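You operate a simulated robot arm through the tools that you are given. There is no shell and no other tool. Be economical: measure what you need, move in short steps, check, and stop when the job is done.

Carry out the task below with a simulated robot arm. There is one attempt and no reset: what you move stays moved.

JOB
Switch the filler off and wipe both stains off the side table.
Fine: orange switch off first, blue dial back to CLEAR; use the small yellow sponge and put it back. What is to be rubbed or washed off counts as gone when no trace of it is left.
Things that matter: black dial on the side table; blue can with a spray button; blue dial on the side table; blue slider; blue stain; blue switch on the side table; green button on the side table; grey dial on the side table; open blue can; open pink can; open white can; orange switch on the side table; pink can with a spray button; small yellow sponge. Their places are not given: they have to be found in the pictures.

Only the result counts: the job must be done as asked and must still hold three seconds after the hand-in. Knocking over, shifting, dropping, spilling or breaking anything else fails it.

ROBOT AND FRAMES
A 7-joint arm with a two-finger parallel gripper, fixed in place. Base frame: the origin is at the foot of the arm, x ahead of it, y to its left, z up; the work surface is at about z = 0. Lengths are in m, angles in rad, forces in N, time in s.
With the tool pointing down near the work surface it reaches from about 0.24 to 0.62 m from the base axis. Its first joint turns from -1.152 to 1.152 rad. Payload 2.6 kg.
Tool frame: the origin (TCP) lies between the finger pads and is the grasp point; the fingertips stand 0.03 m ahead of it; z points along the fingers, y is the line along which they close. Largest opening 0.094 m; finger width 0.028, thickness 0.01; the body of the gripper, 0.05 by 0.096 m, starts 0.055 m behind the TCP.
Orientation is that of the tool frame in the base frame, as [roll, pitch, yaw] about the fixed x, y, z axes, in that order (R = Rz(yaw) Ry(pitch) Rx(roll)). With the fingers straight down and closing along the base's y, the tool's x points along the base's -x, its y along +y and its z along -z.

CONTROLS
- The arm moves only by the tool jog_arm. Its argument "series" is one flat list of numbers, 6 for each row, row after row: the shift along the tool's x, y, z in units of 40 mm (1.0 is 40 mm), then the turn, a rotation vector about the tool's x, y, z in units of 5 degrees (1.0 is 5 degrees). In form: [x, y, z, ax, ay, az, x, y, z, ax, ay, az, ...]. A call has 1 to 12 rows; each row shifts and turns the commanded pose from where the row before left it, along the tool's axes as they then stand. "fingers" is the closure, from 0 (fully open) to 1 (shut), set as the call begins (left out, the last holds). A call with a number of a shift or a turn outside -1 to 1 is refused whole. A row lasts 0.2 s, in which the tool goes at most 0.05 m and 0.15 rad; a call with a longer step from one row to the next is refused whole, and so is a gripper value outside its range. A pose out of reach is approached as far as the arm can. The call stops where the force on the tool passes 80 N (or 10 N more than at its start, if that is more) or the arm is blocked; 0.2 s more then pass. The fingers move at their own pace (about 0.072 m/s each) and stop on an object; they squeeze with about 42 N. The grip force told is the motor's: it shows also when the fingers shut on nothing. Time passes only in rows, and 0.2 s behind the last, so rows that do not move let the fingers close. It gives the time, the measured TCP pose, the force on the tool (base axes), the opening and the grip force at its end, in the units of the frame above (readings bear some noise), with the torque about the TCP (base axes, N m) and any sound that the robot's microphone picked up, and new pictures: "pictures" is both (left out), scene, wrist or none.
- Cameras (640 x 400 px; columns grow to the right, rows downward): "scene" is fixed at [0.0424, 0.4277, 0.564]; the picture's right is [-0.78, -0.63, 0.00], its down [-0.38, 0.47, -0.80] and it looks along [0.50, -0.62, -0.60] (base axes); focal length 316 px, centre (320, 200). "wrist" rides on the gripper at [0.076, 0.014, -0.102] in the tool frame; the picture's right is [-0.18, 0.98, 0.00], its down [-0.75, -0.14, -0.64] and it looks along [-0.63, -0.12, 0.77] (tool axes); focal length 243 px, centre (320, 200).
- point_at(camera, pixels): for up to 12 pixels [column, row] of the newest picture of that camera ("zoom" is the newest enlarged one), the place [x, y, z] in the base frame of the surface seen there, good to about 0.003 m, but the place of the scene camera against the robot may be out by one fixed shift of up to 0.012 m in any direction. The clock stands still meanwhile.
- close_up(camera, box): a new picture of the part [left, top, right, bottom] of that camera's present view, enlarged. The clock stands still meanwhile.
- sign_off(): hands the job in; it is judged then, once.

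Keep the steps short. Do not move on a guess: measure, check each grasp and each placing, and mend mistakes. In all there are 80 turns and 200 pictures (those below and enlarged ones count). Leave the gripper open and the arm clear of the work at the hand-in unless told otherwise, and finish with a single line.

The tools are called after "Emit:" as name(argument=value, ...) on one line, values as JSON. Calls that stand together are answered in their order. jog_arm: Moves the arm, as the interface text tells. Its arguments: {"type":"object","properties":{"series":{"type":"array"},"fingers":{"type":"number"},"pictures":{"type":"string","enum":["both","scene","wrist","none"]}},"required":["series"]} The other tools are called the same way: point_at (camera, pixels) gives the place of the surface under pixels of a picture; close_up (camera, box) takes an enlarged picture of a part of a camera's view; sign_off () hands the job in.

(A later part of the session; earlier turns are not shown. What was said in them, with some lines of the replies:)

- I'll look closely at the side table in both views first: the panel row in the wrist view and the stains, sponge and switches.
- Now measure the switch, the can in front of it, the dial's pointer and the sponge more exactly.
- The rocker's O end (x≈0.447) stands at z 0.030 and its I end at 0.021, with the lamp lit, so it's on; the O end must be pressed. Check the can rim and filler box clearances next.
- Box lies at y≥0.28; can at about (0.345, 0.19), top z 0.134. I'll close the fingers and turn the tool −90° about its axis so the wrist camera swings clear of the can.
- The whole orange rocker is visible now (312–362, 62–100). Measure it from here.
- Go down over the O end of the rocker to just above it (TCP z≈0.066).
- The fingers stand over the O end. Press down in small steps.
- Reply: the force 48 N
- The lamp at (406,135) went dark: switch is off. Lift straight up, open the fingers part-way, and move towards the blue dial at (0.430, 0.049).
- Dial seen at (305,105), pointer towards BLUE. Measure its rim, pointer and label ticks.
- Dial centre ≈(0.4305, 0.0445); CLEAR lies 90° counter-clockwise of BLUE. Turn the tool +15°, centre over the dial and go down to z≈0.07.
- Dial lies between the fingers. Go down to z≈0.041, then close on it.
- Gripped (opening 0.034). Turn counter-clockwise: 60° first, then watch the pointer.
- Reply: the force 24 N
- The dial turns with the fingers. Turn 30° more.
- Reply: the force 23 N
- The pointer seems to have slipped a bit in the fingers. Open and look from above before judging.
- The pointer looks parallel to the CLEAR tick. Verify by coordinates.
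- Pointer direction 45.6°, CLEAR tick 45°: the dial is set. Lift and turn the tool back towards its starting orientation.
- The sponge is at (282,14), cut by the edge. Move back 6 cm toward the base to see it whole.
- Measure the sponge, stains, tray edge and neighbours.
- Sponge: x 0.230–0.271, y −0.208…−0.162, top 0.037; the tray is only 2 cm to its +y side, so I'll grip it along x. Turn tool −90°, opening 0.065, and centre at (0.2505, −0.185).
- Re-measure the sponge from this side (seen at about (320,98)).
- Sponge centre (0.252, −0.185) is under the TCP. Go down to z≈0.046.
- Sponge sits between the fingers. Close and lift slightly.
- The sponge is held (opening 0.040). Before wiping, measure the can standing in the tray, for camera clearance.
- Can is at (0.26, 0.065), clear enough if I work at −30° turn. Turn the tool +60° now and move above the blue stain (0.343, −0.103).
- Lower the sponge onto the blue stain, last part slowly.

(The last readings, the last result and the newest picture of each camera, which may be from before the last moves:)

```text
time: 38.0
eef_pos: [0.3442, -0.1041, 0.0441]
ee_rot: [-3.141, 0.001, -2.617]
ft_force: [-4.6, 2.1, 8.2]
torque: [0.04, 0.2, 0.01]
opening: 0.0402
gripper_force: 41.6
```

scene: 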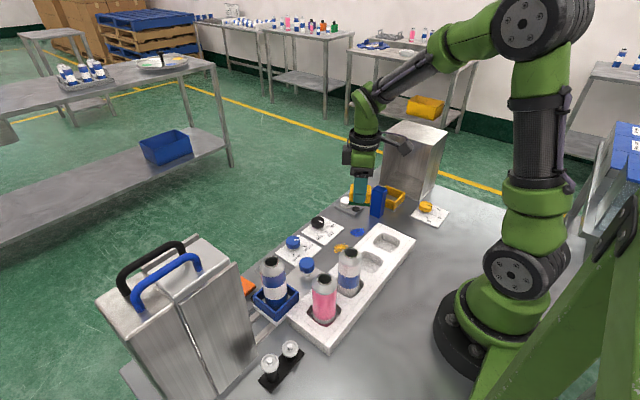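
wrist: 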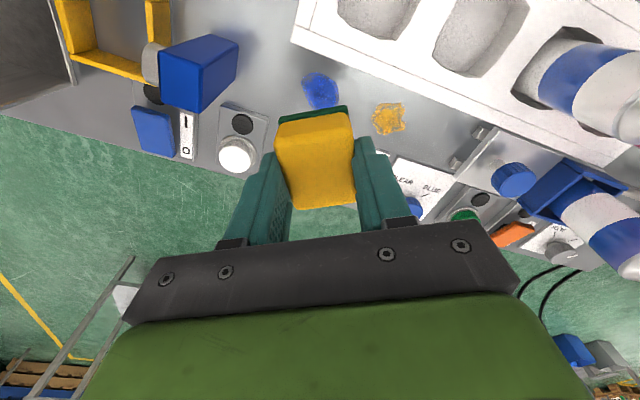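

Contact with 8 N. Rub along y with small x shifts.

Emit:
jog_arm(series=[-0.25, 0.433, 0.02, 0, 0, 0, 0.25, -0.433, 0, 0, 0, 0, 0.25, -0.433, 0, 0, 0, 0, -0.25, 0.433, 0, 0, 0, 0, 0.13, 0.075, 0, 0, 0, 0, -0.25, 0.433, 0, 0, 0, 0, 0.25, -0.433, 0, 0, 0, 0, 0.25, -0.433, 0, 0, 0, 0, -0.25, 0.433, 0, 0, 0, 0, -0.26, -0.15, 0, 0, 0, 0, -0.25, 0.433, 0, 0, 0, 0, 0.25, -0.433, 0, 0, 0, 0], pictures="none")

Emit:
jog_arm(series=[0.25, -0.433, 0, 0, 0, 0, -0.25, 0.433, 0, 0, 0, 0, 0, 0, -0.8, 0, 0, 0, 0, 0, -0.9, 0, 0, 0], pictures="both")

Emit:
close_up(camera="scene", box=[300, 200, 400, 270])

```text
time: 40.6
eef_pos: [0.3512, -0.0998, 0.0435]
ee_rot: [3.132, -0.002, -2.613]
ft_force: [-11.6, 7.2, 26.6]
torque: [0.13, 0.26, -0.05]
opening: 0.0399
gripper_force: 42.2
```

```text
time: 41.6
eef_pos: [0.3512, -0.1046, 0.1121]
ee_rot: [-3.14, -0.002, -2.616]
ft_force: [0.0, 0.4, -1.5]
torque: [0.03, 0.03, 0.0]
opening: 0.0403
gripper_force: 42.2
```

scene: 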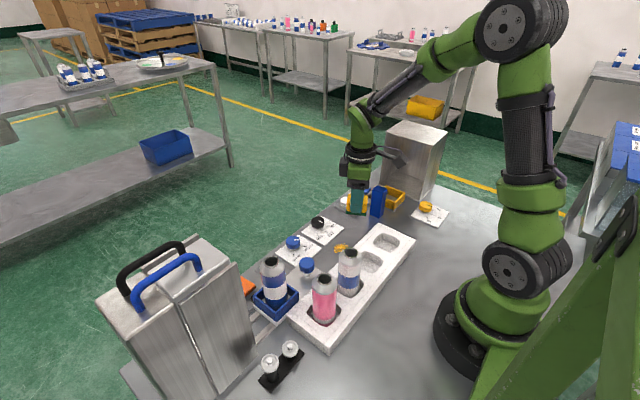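
wrist: 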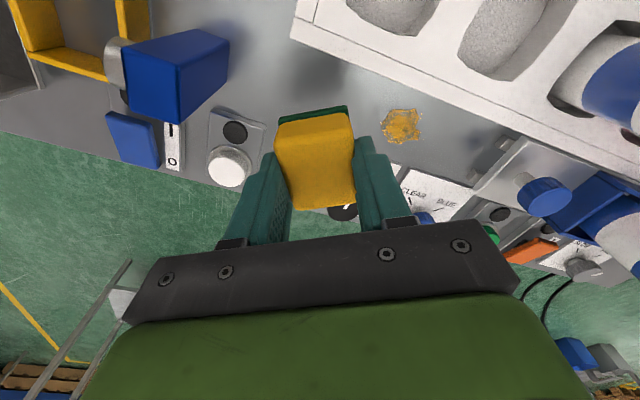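

```text
5.71 times, centred on (350, 235) of scene
```

zoom: 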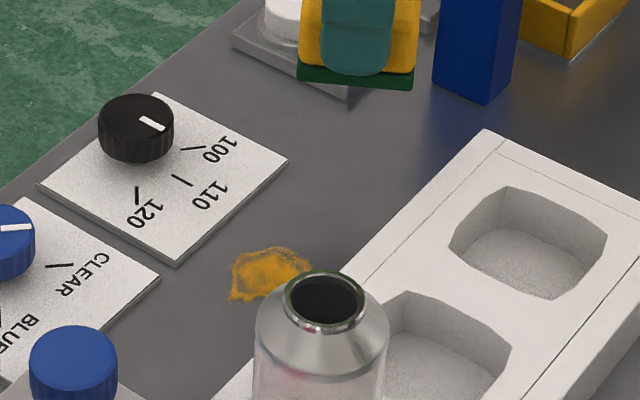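

Blue stain is gone. Move above the yellow stain (0.342, −0.027) and lower.

Emit:
jog_arm(series=[-0.41, 0.885, 0, 0, 0, 0, -0.41, 0.885, 0, 0, 0, 0, 0, 0, 0.75, 0, 0, 0, 0, 0, 0.75, 0, 0, 0, 0, 0, 0.1, 0, 0, 0, 0, 0, 0.08, 0, 0, 0], pictures="scene")

```text
time: 43.0
eef_pos: [0.3462, -0.025, 0.0477]
ee_rot: [-3.14, 0.005, -2.62]
ft_force: [-15.6, 3.9, 45.4]
torque: [-0.08, -0.6, 0.03]
opening: 0.0401
gripper_force: 41.9
```

scene: 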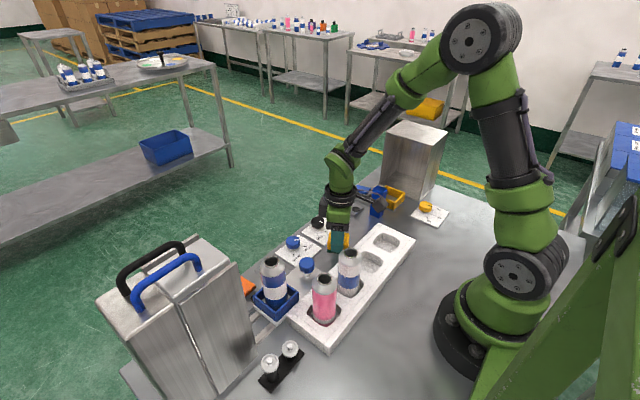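

45 N at z 0.0477: the sponge corner is probably on the edge of the dial plate. Lift 8 mm, shift 7 mm toward the tray, lower again.

Emit:
jog_arm(series=[0, 0, -0.25, 0, 0, 0, 0.152, 0.088, 0, 0, 0, 0, 0, 0, 0.15, 0, 0, 0, 0, 0, 0.1, 0, 0, 0, 0, 0, 0, 0, 0, 0], pictures="wrist")

```text
time: 44.2
eef_pos: [0.3388, -0.0254, 0.0439]
ee_rot: [3.14, 0.0, -2.618]
ft_force: [-0.2, -0.5, 0.4]
torque: [-0.01, -0.04, 0.04]
opening: 0.0401
gripper_force: 42.0
```

wrist: 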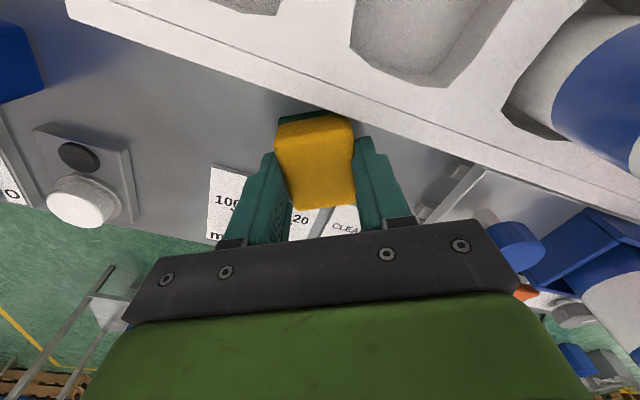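

Level and clear. Press lightly and rub.

Emit:
jog_arm(series=[0, 0, 0.06, 0, 0, 0, -0.25, 0.433, 0, 0, 0, 0, 0.25, -0.433, 0, 0, 0, 0, 0.25, -0.433, 0, 0, 0, 0, -0.25, 0.433, 0, 0, 0, 0, 0.087, 0.05, 0, 0, 0, 0, -0.25, 0.433, 0, 0, 0, 0, 0.25, -0.433, 0, 0, 0, 0, 0.25, -0.433, 0, 0, 0, 0, -0.25, 0.433, 0, 0, 0, 0, -0.13, -0.075, 0, 0, 0, 0, -0.25, 0.433, 0, 0, 0, 0], pictures="none")

Emit:
jog_arm(series=[0.25, -0.433, 0, 0, 0, 0, 0.25, -0.433, 0, 0, 0, 0, -0.25, 0.433, 0, 0, 0, 0, 0, 0, -0.8, 0, 0, 0, 0, 0, -0.8, 0, 0, 0, 0, 0, -0.8, 0, 0, 0], pictures="both")

Emit:
close_up(camera="scene", box=[300, 200, 400, 270])

```text
time: 46.8
eef_pos: [0.3387, -0.006, 0.0436]
ee_rot: [-3.142, -0.002, -2.618]
ft_force: [0.4, -15.9, 17.9]
torque: [-0.56, -0.15, -0.13]
opening: 0.0402
gripper_force: 41.8
```

```text
time: 48.2
eef_pos: [0.3397, -0.0249, 0.1384]
ee_rot: [-3.141, -0.001, -2.618]
ft_force: [-0.7, 0.5, -0.5]
torque: [-0.01, 0.0, 0.01]
opening: 0.0399
gripper_force: 42.3
```

scene: 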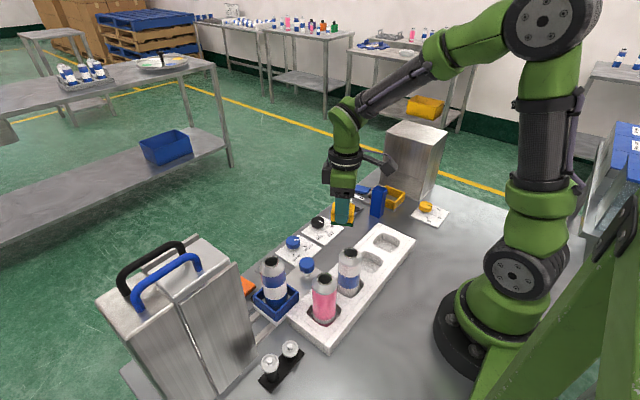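
wrist: 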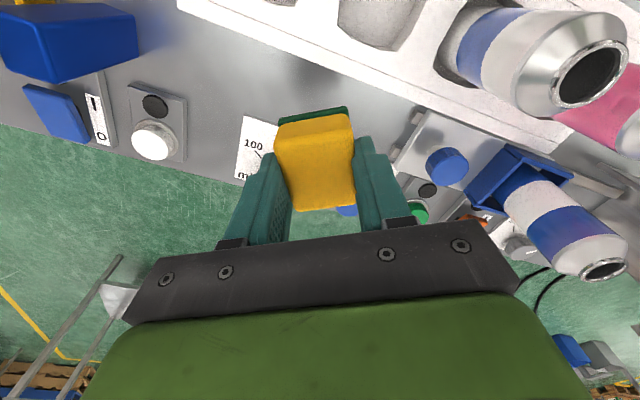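

```text
5.71 times, centred on (350, 235) of scene
```

zoom: 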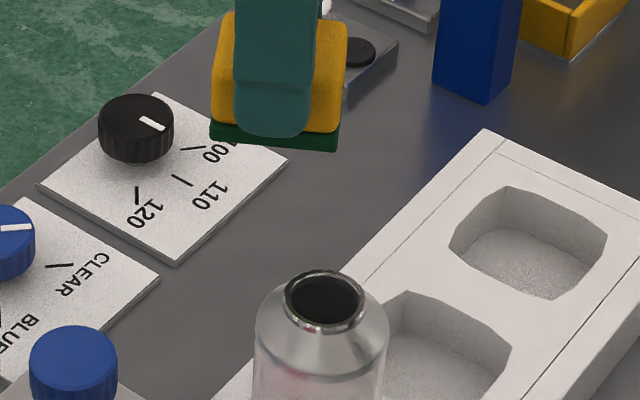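

Both stains look gone. Move back above the sponge's home, then view the area with the wrist camera.

Emit:
jog_arm(series=[0, 0, -0.8, 0, 0, 0, 0.774, -0.471, 0, 0, 0, 0, 0.774, -0.471, 0, 0, 0, 0, 0.774, -0.471, 0, 0, 0, 0, 0.774, -0.471, 0, 0, 0, 0, 0.774, -0.471, 0, 0, 0, 0, 0, 0, 0, 0, 0, 0], pictures="wrist")

Emit:
close_up(camera="wrist", box=[280, 40, 520, 200])

```text
time: 49.8
eef_pos: [0.2504, -0.185, 0.1721]
ee_rot: [3.141, 0.0, -2.619]
ft_force: [-0.3, -0.4, 0.9]
torque: [0.04, 0.01, -0.01]
opening: 0.0404
gripper_force: 42.3
```

wrist: 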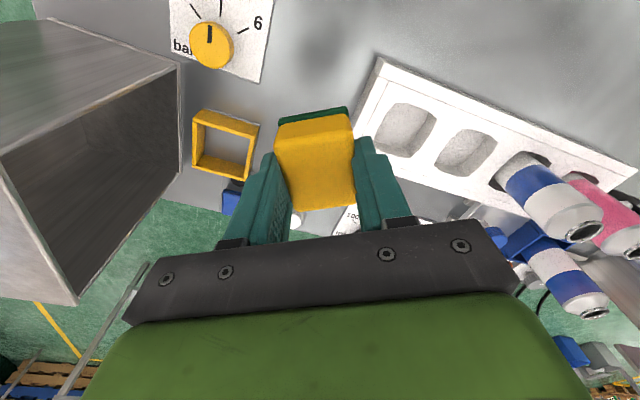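

```text
2.50 times, centred on (400, 120) of wrist
```

zoom: 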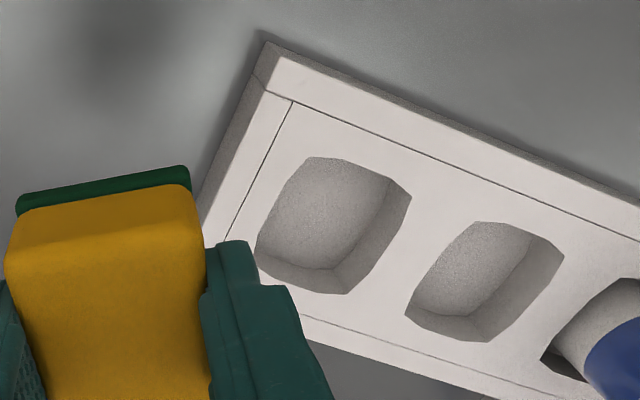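

The wrist doesn't see the wiped area from here. Raise and turn to 0° to inspect before releasing the sponge.

Emit:
jog_arm(series=[0, 0, -0.8, 0, 0, 1, 0, 0, -0.8, 0, 0, 1, 0, 0, -0.8, 0, 0, 1, 0, 0, 0, 0, 0, 1, 0, 0, 0, 0, 0, 1, 0, 0, 0, 0, 0, 1], pictures="wrist")

Emit:
close_up(camera="wrist", box=[300, 50, 540, 200])

```text
time: 51.2
eef_pos: [0.2516, -0.1834, 0.265]
ee_rot: [-3.141, -0.001, 3.139]
ft_force: [-0.3, -0.1, -0.5]
torque: [-0.03, 0.01, 0.01]
opening: 0.0399
gripper_force: 42.3
```

wrist: 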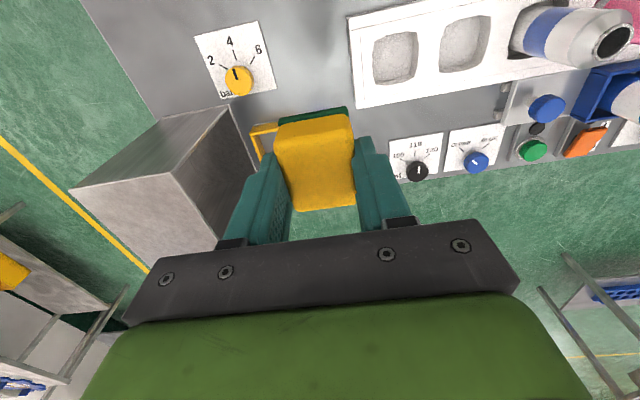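

```text
2.67 times, centred on (420, 125) of wrist
```

zoom: 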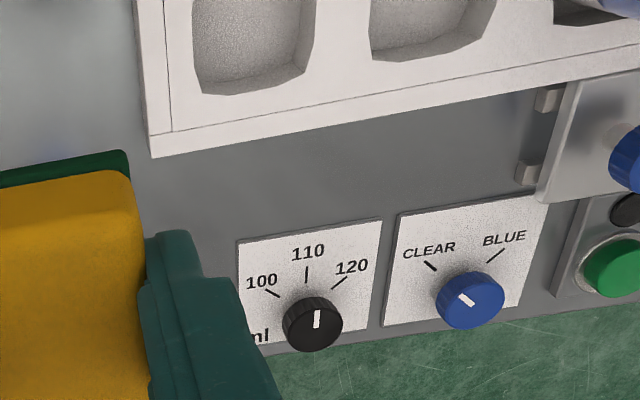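

Clean at this zoom. Enlarge the wiped strip once more to exclude faint traces.

Emit:
close_up(camera="wrist", box=[350, 85, 500, 145])

Emit:
close_up(camera="scene", box=[320, 215, 390, 260])

```text
4.27 times, centred on (425, 115) of wrist
```

zoom: 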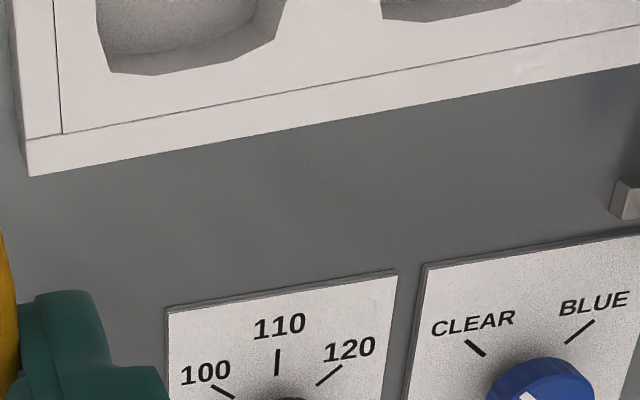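

```text
8.89 times, centred on (355, 238) of scene
```

zoom: 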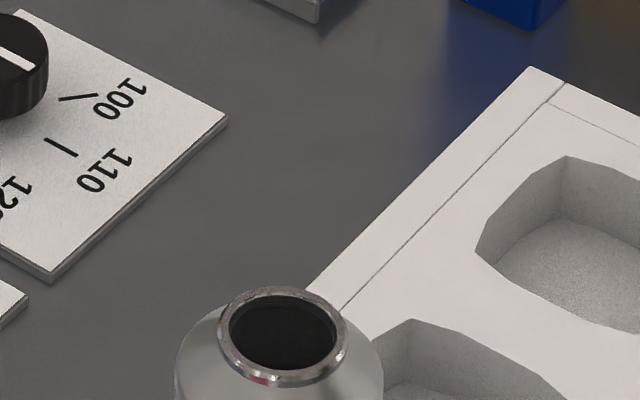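

No trace left. Turn back −90° to the pick-up orientation.

Emit:
jog_arm(series=[0, 0, 0, 0, 0, -1, 0, 0, 0, 0, 0, -1, 0, 0, 0, 0, 0, -1, 0, 0, 0, 0, 0, -1, 0, 0, 0, 0, 0, -1, 0, 0, 0, 0, 0, -1, 0, 0, 0, 0, 0, -1, 0, 0, 0, 0, 0, -1, 0, 0, 0, 0, 0, -1, 0, 0, 0, 0, 0, -1, 0, 0, 0, 0, 0, -1, 0, 0, 0, 0, 0, -1], pictures="none")

Emit:
jog_arm(series=[0, 0, 0, 0, 0, -1, 0, 0, 0, 0, 0, -1, 0, 0, 0, 0, 0, -1, 0, 0, 0, 0, 0, -1, 0, 0, 0, 0, 0, -1, 0, 0, 0, 0, 0, -1, 0, 0, 0.9, 0, 0, 0, 0, 0, 0.9, 0, 0, 0, 0, 0, 0.9, 0, 0, 0, 0, 0, 0, 0, 0, 0], pictures="wrist")

```text
time: 53.8
eef_pos: [0.2522, -0.1851, 0.2647]
ee_rot: [-3.141, 0.001, -2.092]
ft_force: [-0.8, -0.2, -0.6]
torque: [-0.03, -0.03, 0.02]
opening: 0.0401
gripper_force: 42.5
```

```text
time: 56.0
eef_pos: [0.2523, -0.1837, 0.1575]
ee_rot: [-3.141, 0.0, -1.571]
ft_force: [0.4, 0.2, -0.3]
torque: [0.01, -0.02, 0.02]
opening: 0.0403
gripper_force: 41.8
```

wrist: 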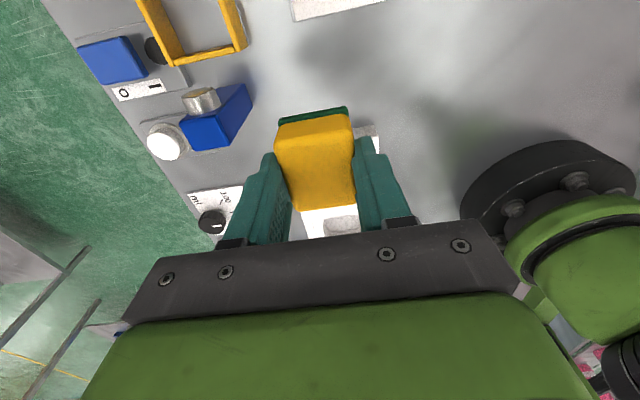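

Position matches the pick-up (0.2528, −0.184). Lower to z≈0.0445.

Emit:
jog_arm(series=[0, 0, 0.8, 0, 0, 0, 0, 0, 0.8, 0, 0, 0, 0, 0, 0.8, 0, 0, 0, 0, 0, 0.3, 0, 0, 0, 0, 0, 0.1, 0, 0, 0, 0, 0, 0, 0, 0, 0], pictures="none")

```text
time: 57.4
eef_pos: [0.2521, -0.1855, 0.0463]
ee_rot: [3.141, 0.0, -1.571]
ft_force: [-0.2, -0.3, -0.8]
torque: [0.01, -0.01, 0.02]
opening: 0.0402
gripper_force: 41.6
```

Emit:
jog_arm(series=[0, 0, 0.05, 0, 0, 0, 0, 0, 0, 0, 0, 0], pictures="none")

```text
time: 58.0
eef_pos: [0.2528, -0.1861, 0.0447]
ee_rot: [-3.141, -0.001, -1.571]
ft_force: [-0.4, 0.6, -0.2]
torque: [-0.02, 0.01, -0.02]
opening: 0.0402
gripper_force: 41.9
```

At the pick-up height. Open to 0.065, then rise straight up.

Emit:
jog_arm(series=[0, 0, 0, 0, 0, 0, 0, 0, 0, 0, 0, 0], fingers=0.31, pictures="none")

Emit:
jog_arm(series=[0, 0, -0.5, 0, 0, 0, 0, 0, -0.9, 0, 0, 0, 0, 0, -1, 0, 0, 0, 0, 0, -1, 0, 0, 0, 0, 0, -1, 0, 0, 0, 0, 0, -1, 0, 0, 0], pictures="both")

Emit:
close_up(camera="scene", box=[230, 170, 470, 330])

```text
time: 58.6
eef_pos: [0.2529, -0.1853, 0.0437]
ee_rot: [-3.141, 0.001, -1.571]
ft_force: [0.1, 0.0, 0.1]
torque: [0.04, 0.02, -0.01]
opening: 0.0649
gripper_force: 0.1
```

```text
time: 60.0
eef_pos: [0.2509, -0.1846, 0.2618]
ee_rot: [3.141, 0.002, -1.573]
ft_force: [0.2, 0.2, 0.2]
torque: [0.0, -0.02, -0.01]
opening: 0.0649
gripper_force: 0.0
```

scene: 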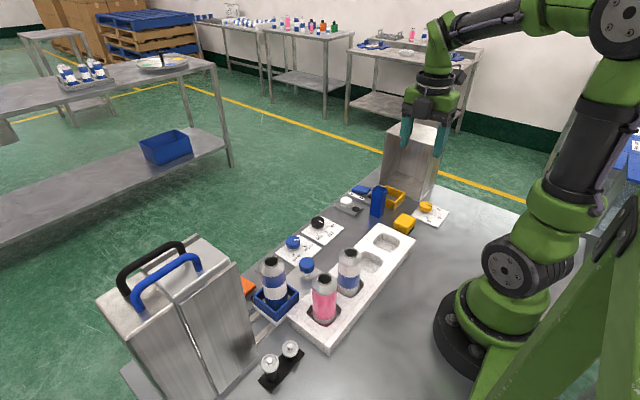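
wrist: 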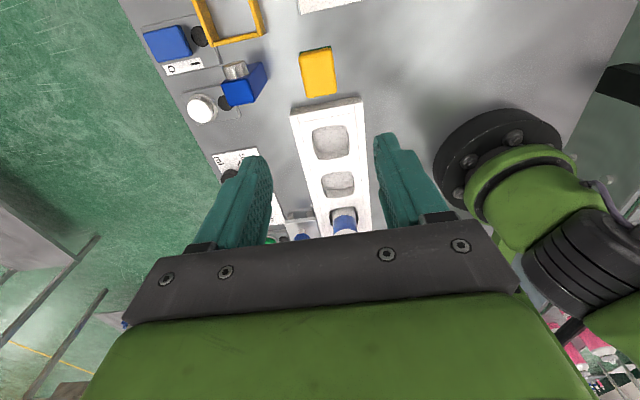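

```text
2.50 times, centred on (350, 250) of scene
```

zoom: 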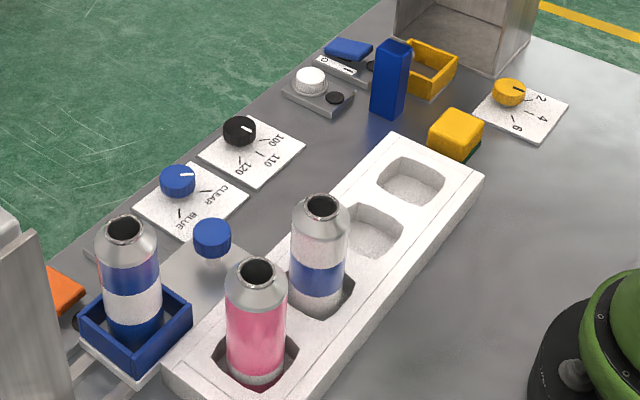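

Everything is in place: lamp dark, dial on CLEAR, stains gone, sponge standing where it was. Open the gripper fully, then hand in.

Emit:
jog_arm(series=[0, 0, -0.3, 0, 0, 0, 0, 0, 0, 0, 0, 0], fingers=0, pictures="none")

Emit:
sign_off()

```text
time: 60.6
eef_pos: [0.2505, -0.1843, 0.2726]
ee_rot: [-3.141, -0.002, -1.571]
ft_force: [-0.5, 0.4, -0.2]
torque: [-0.04, 0.0, -0.03]
opening: 0.094
gripper_force: 0.1
```

```text
The job is handed in.
```

Handed in: orange switch off (lamp dark), then blue dial turned back to CLEAR, both stains wiped with no trace visible, and the small yellow sponge back in its place.
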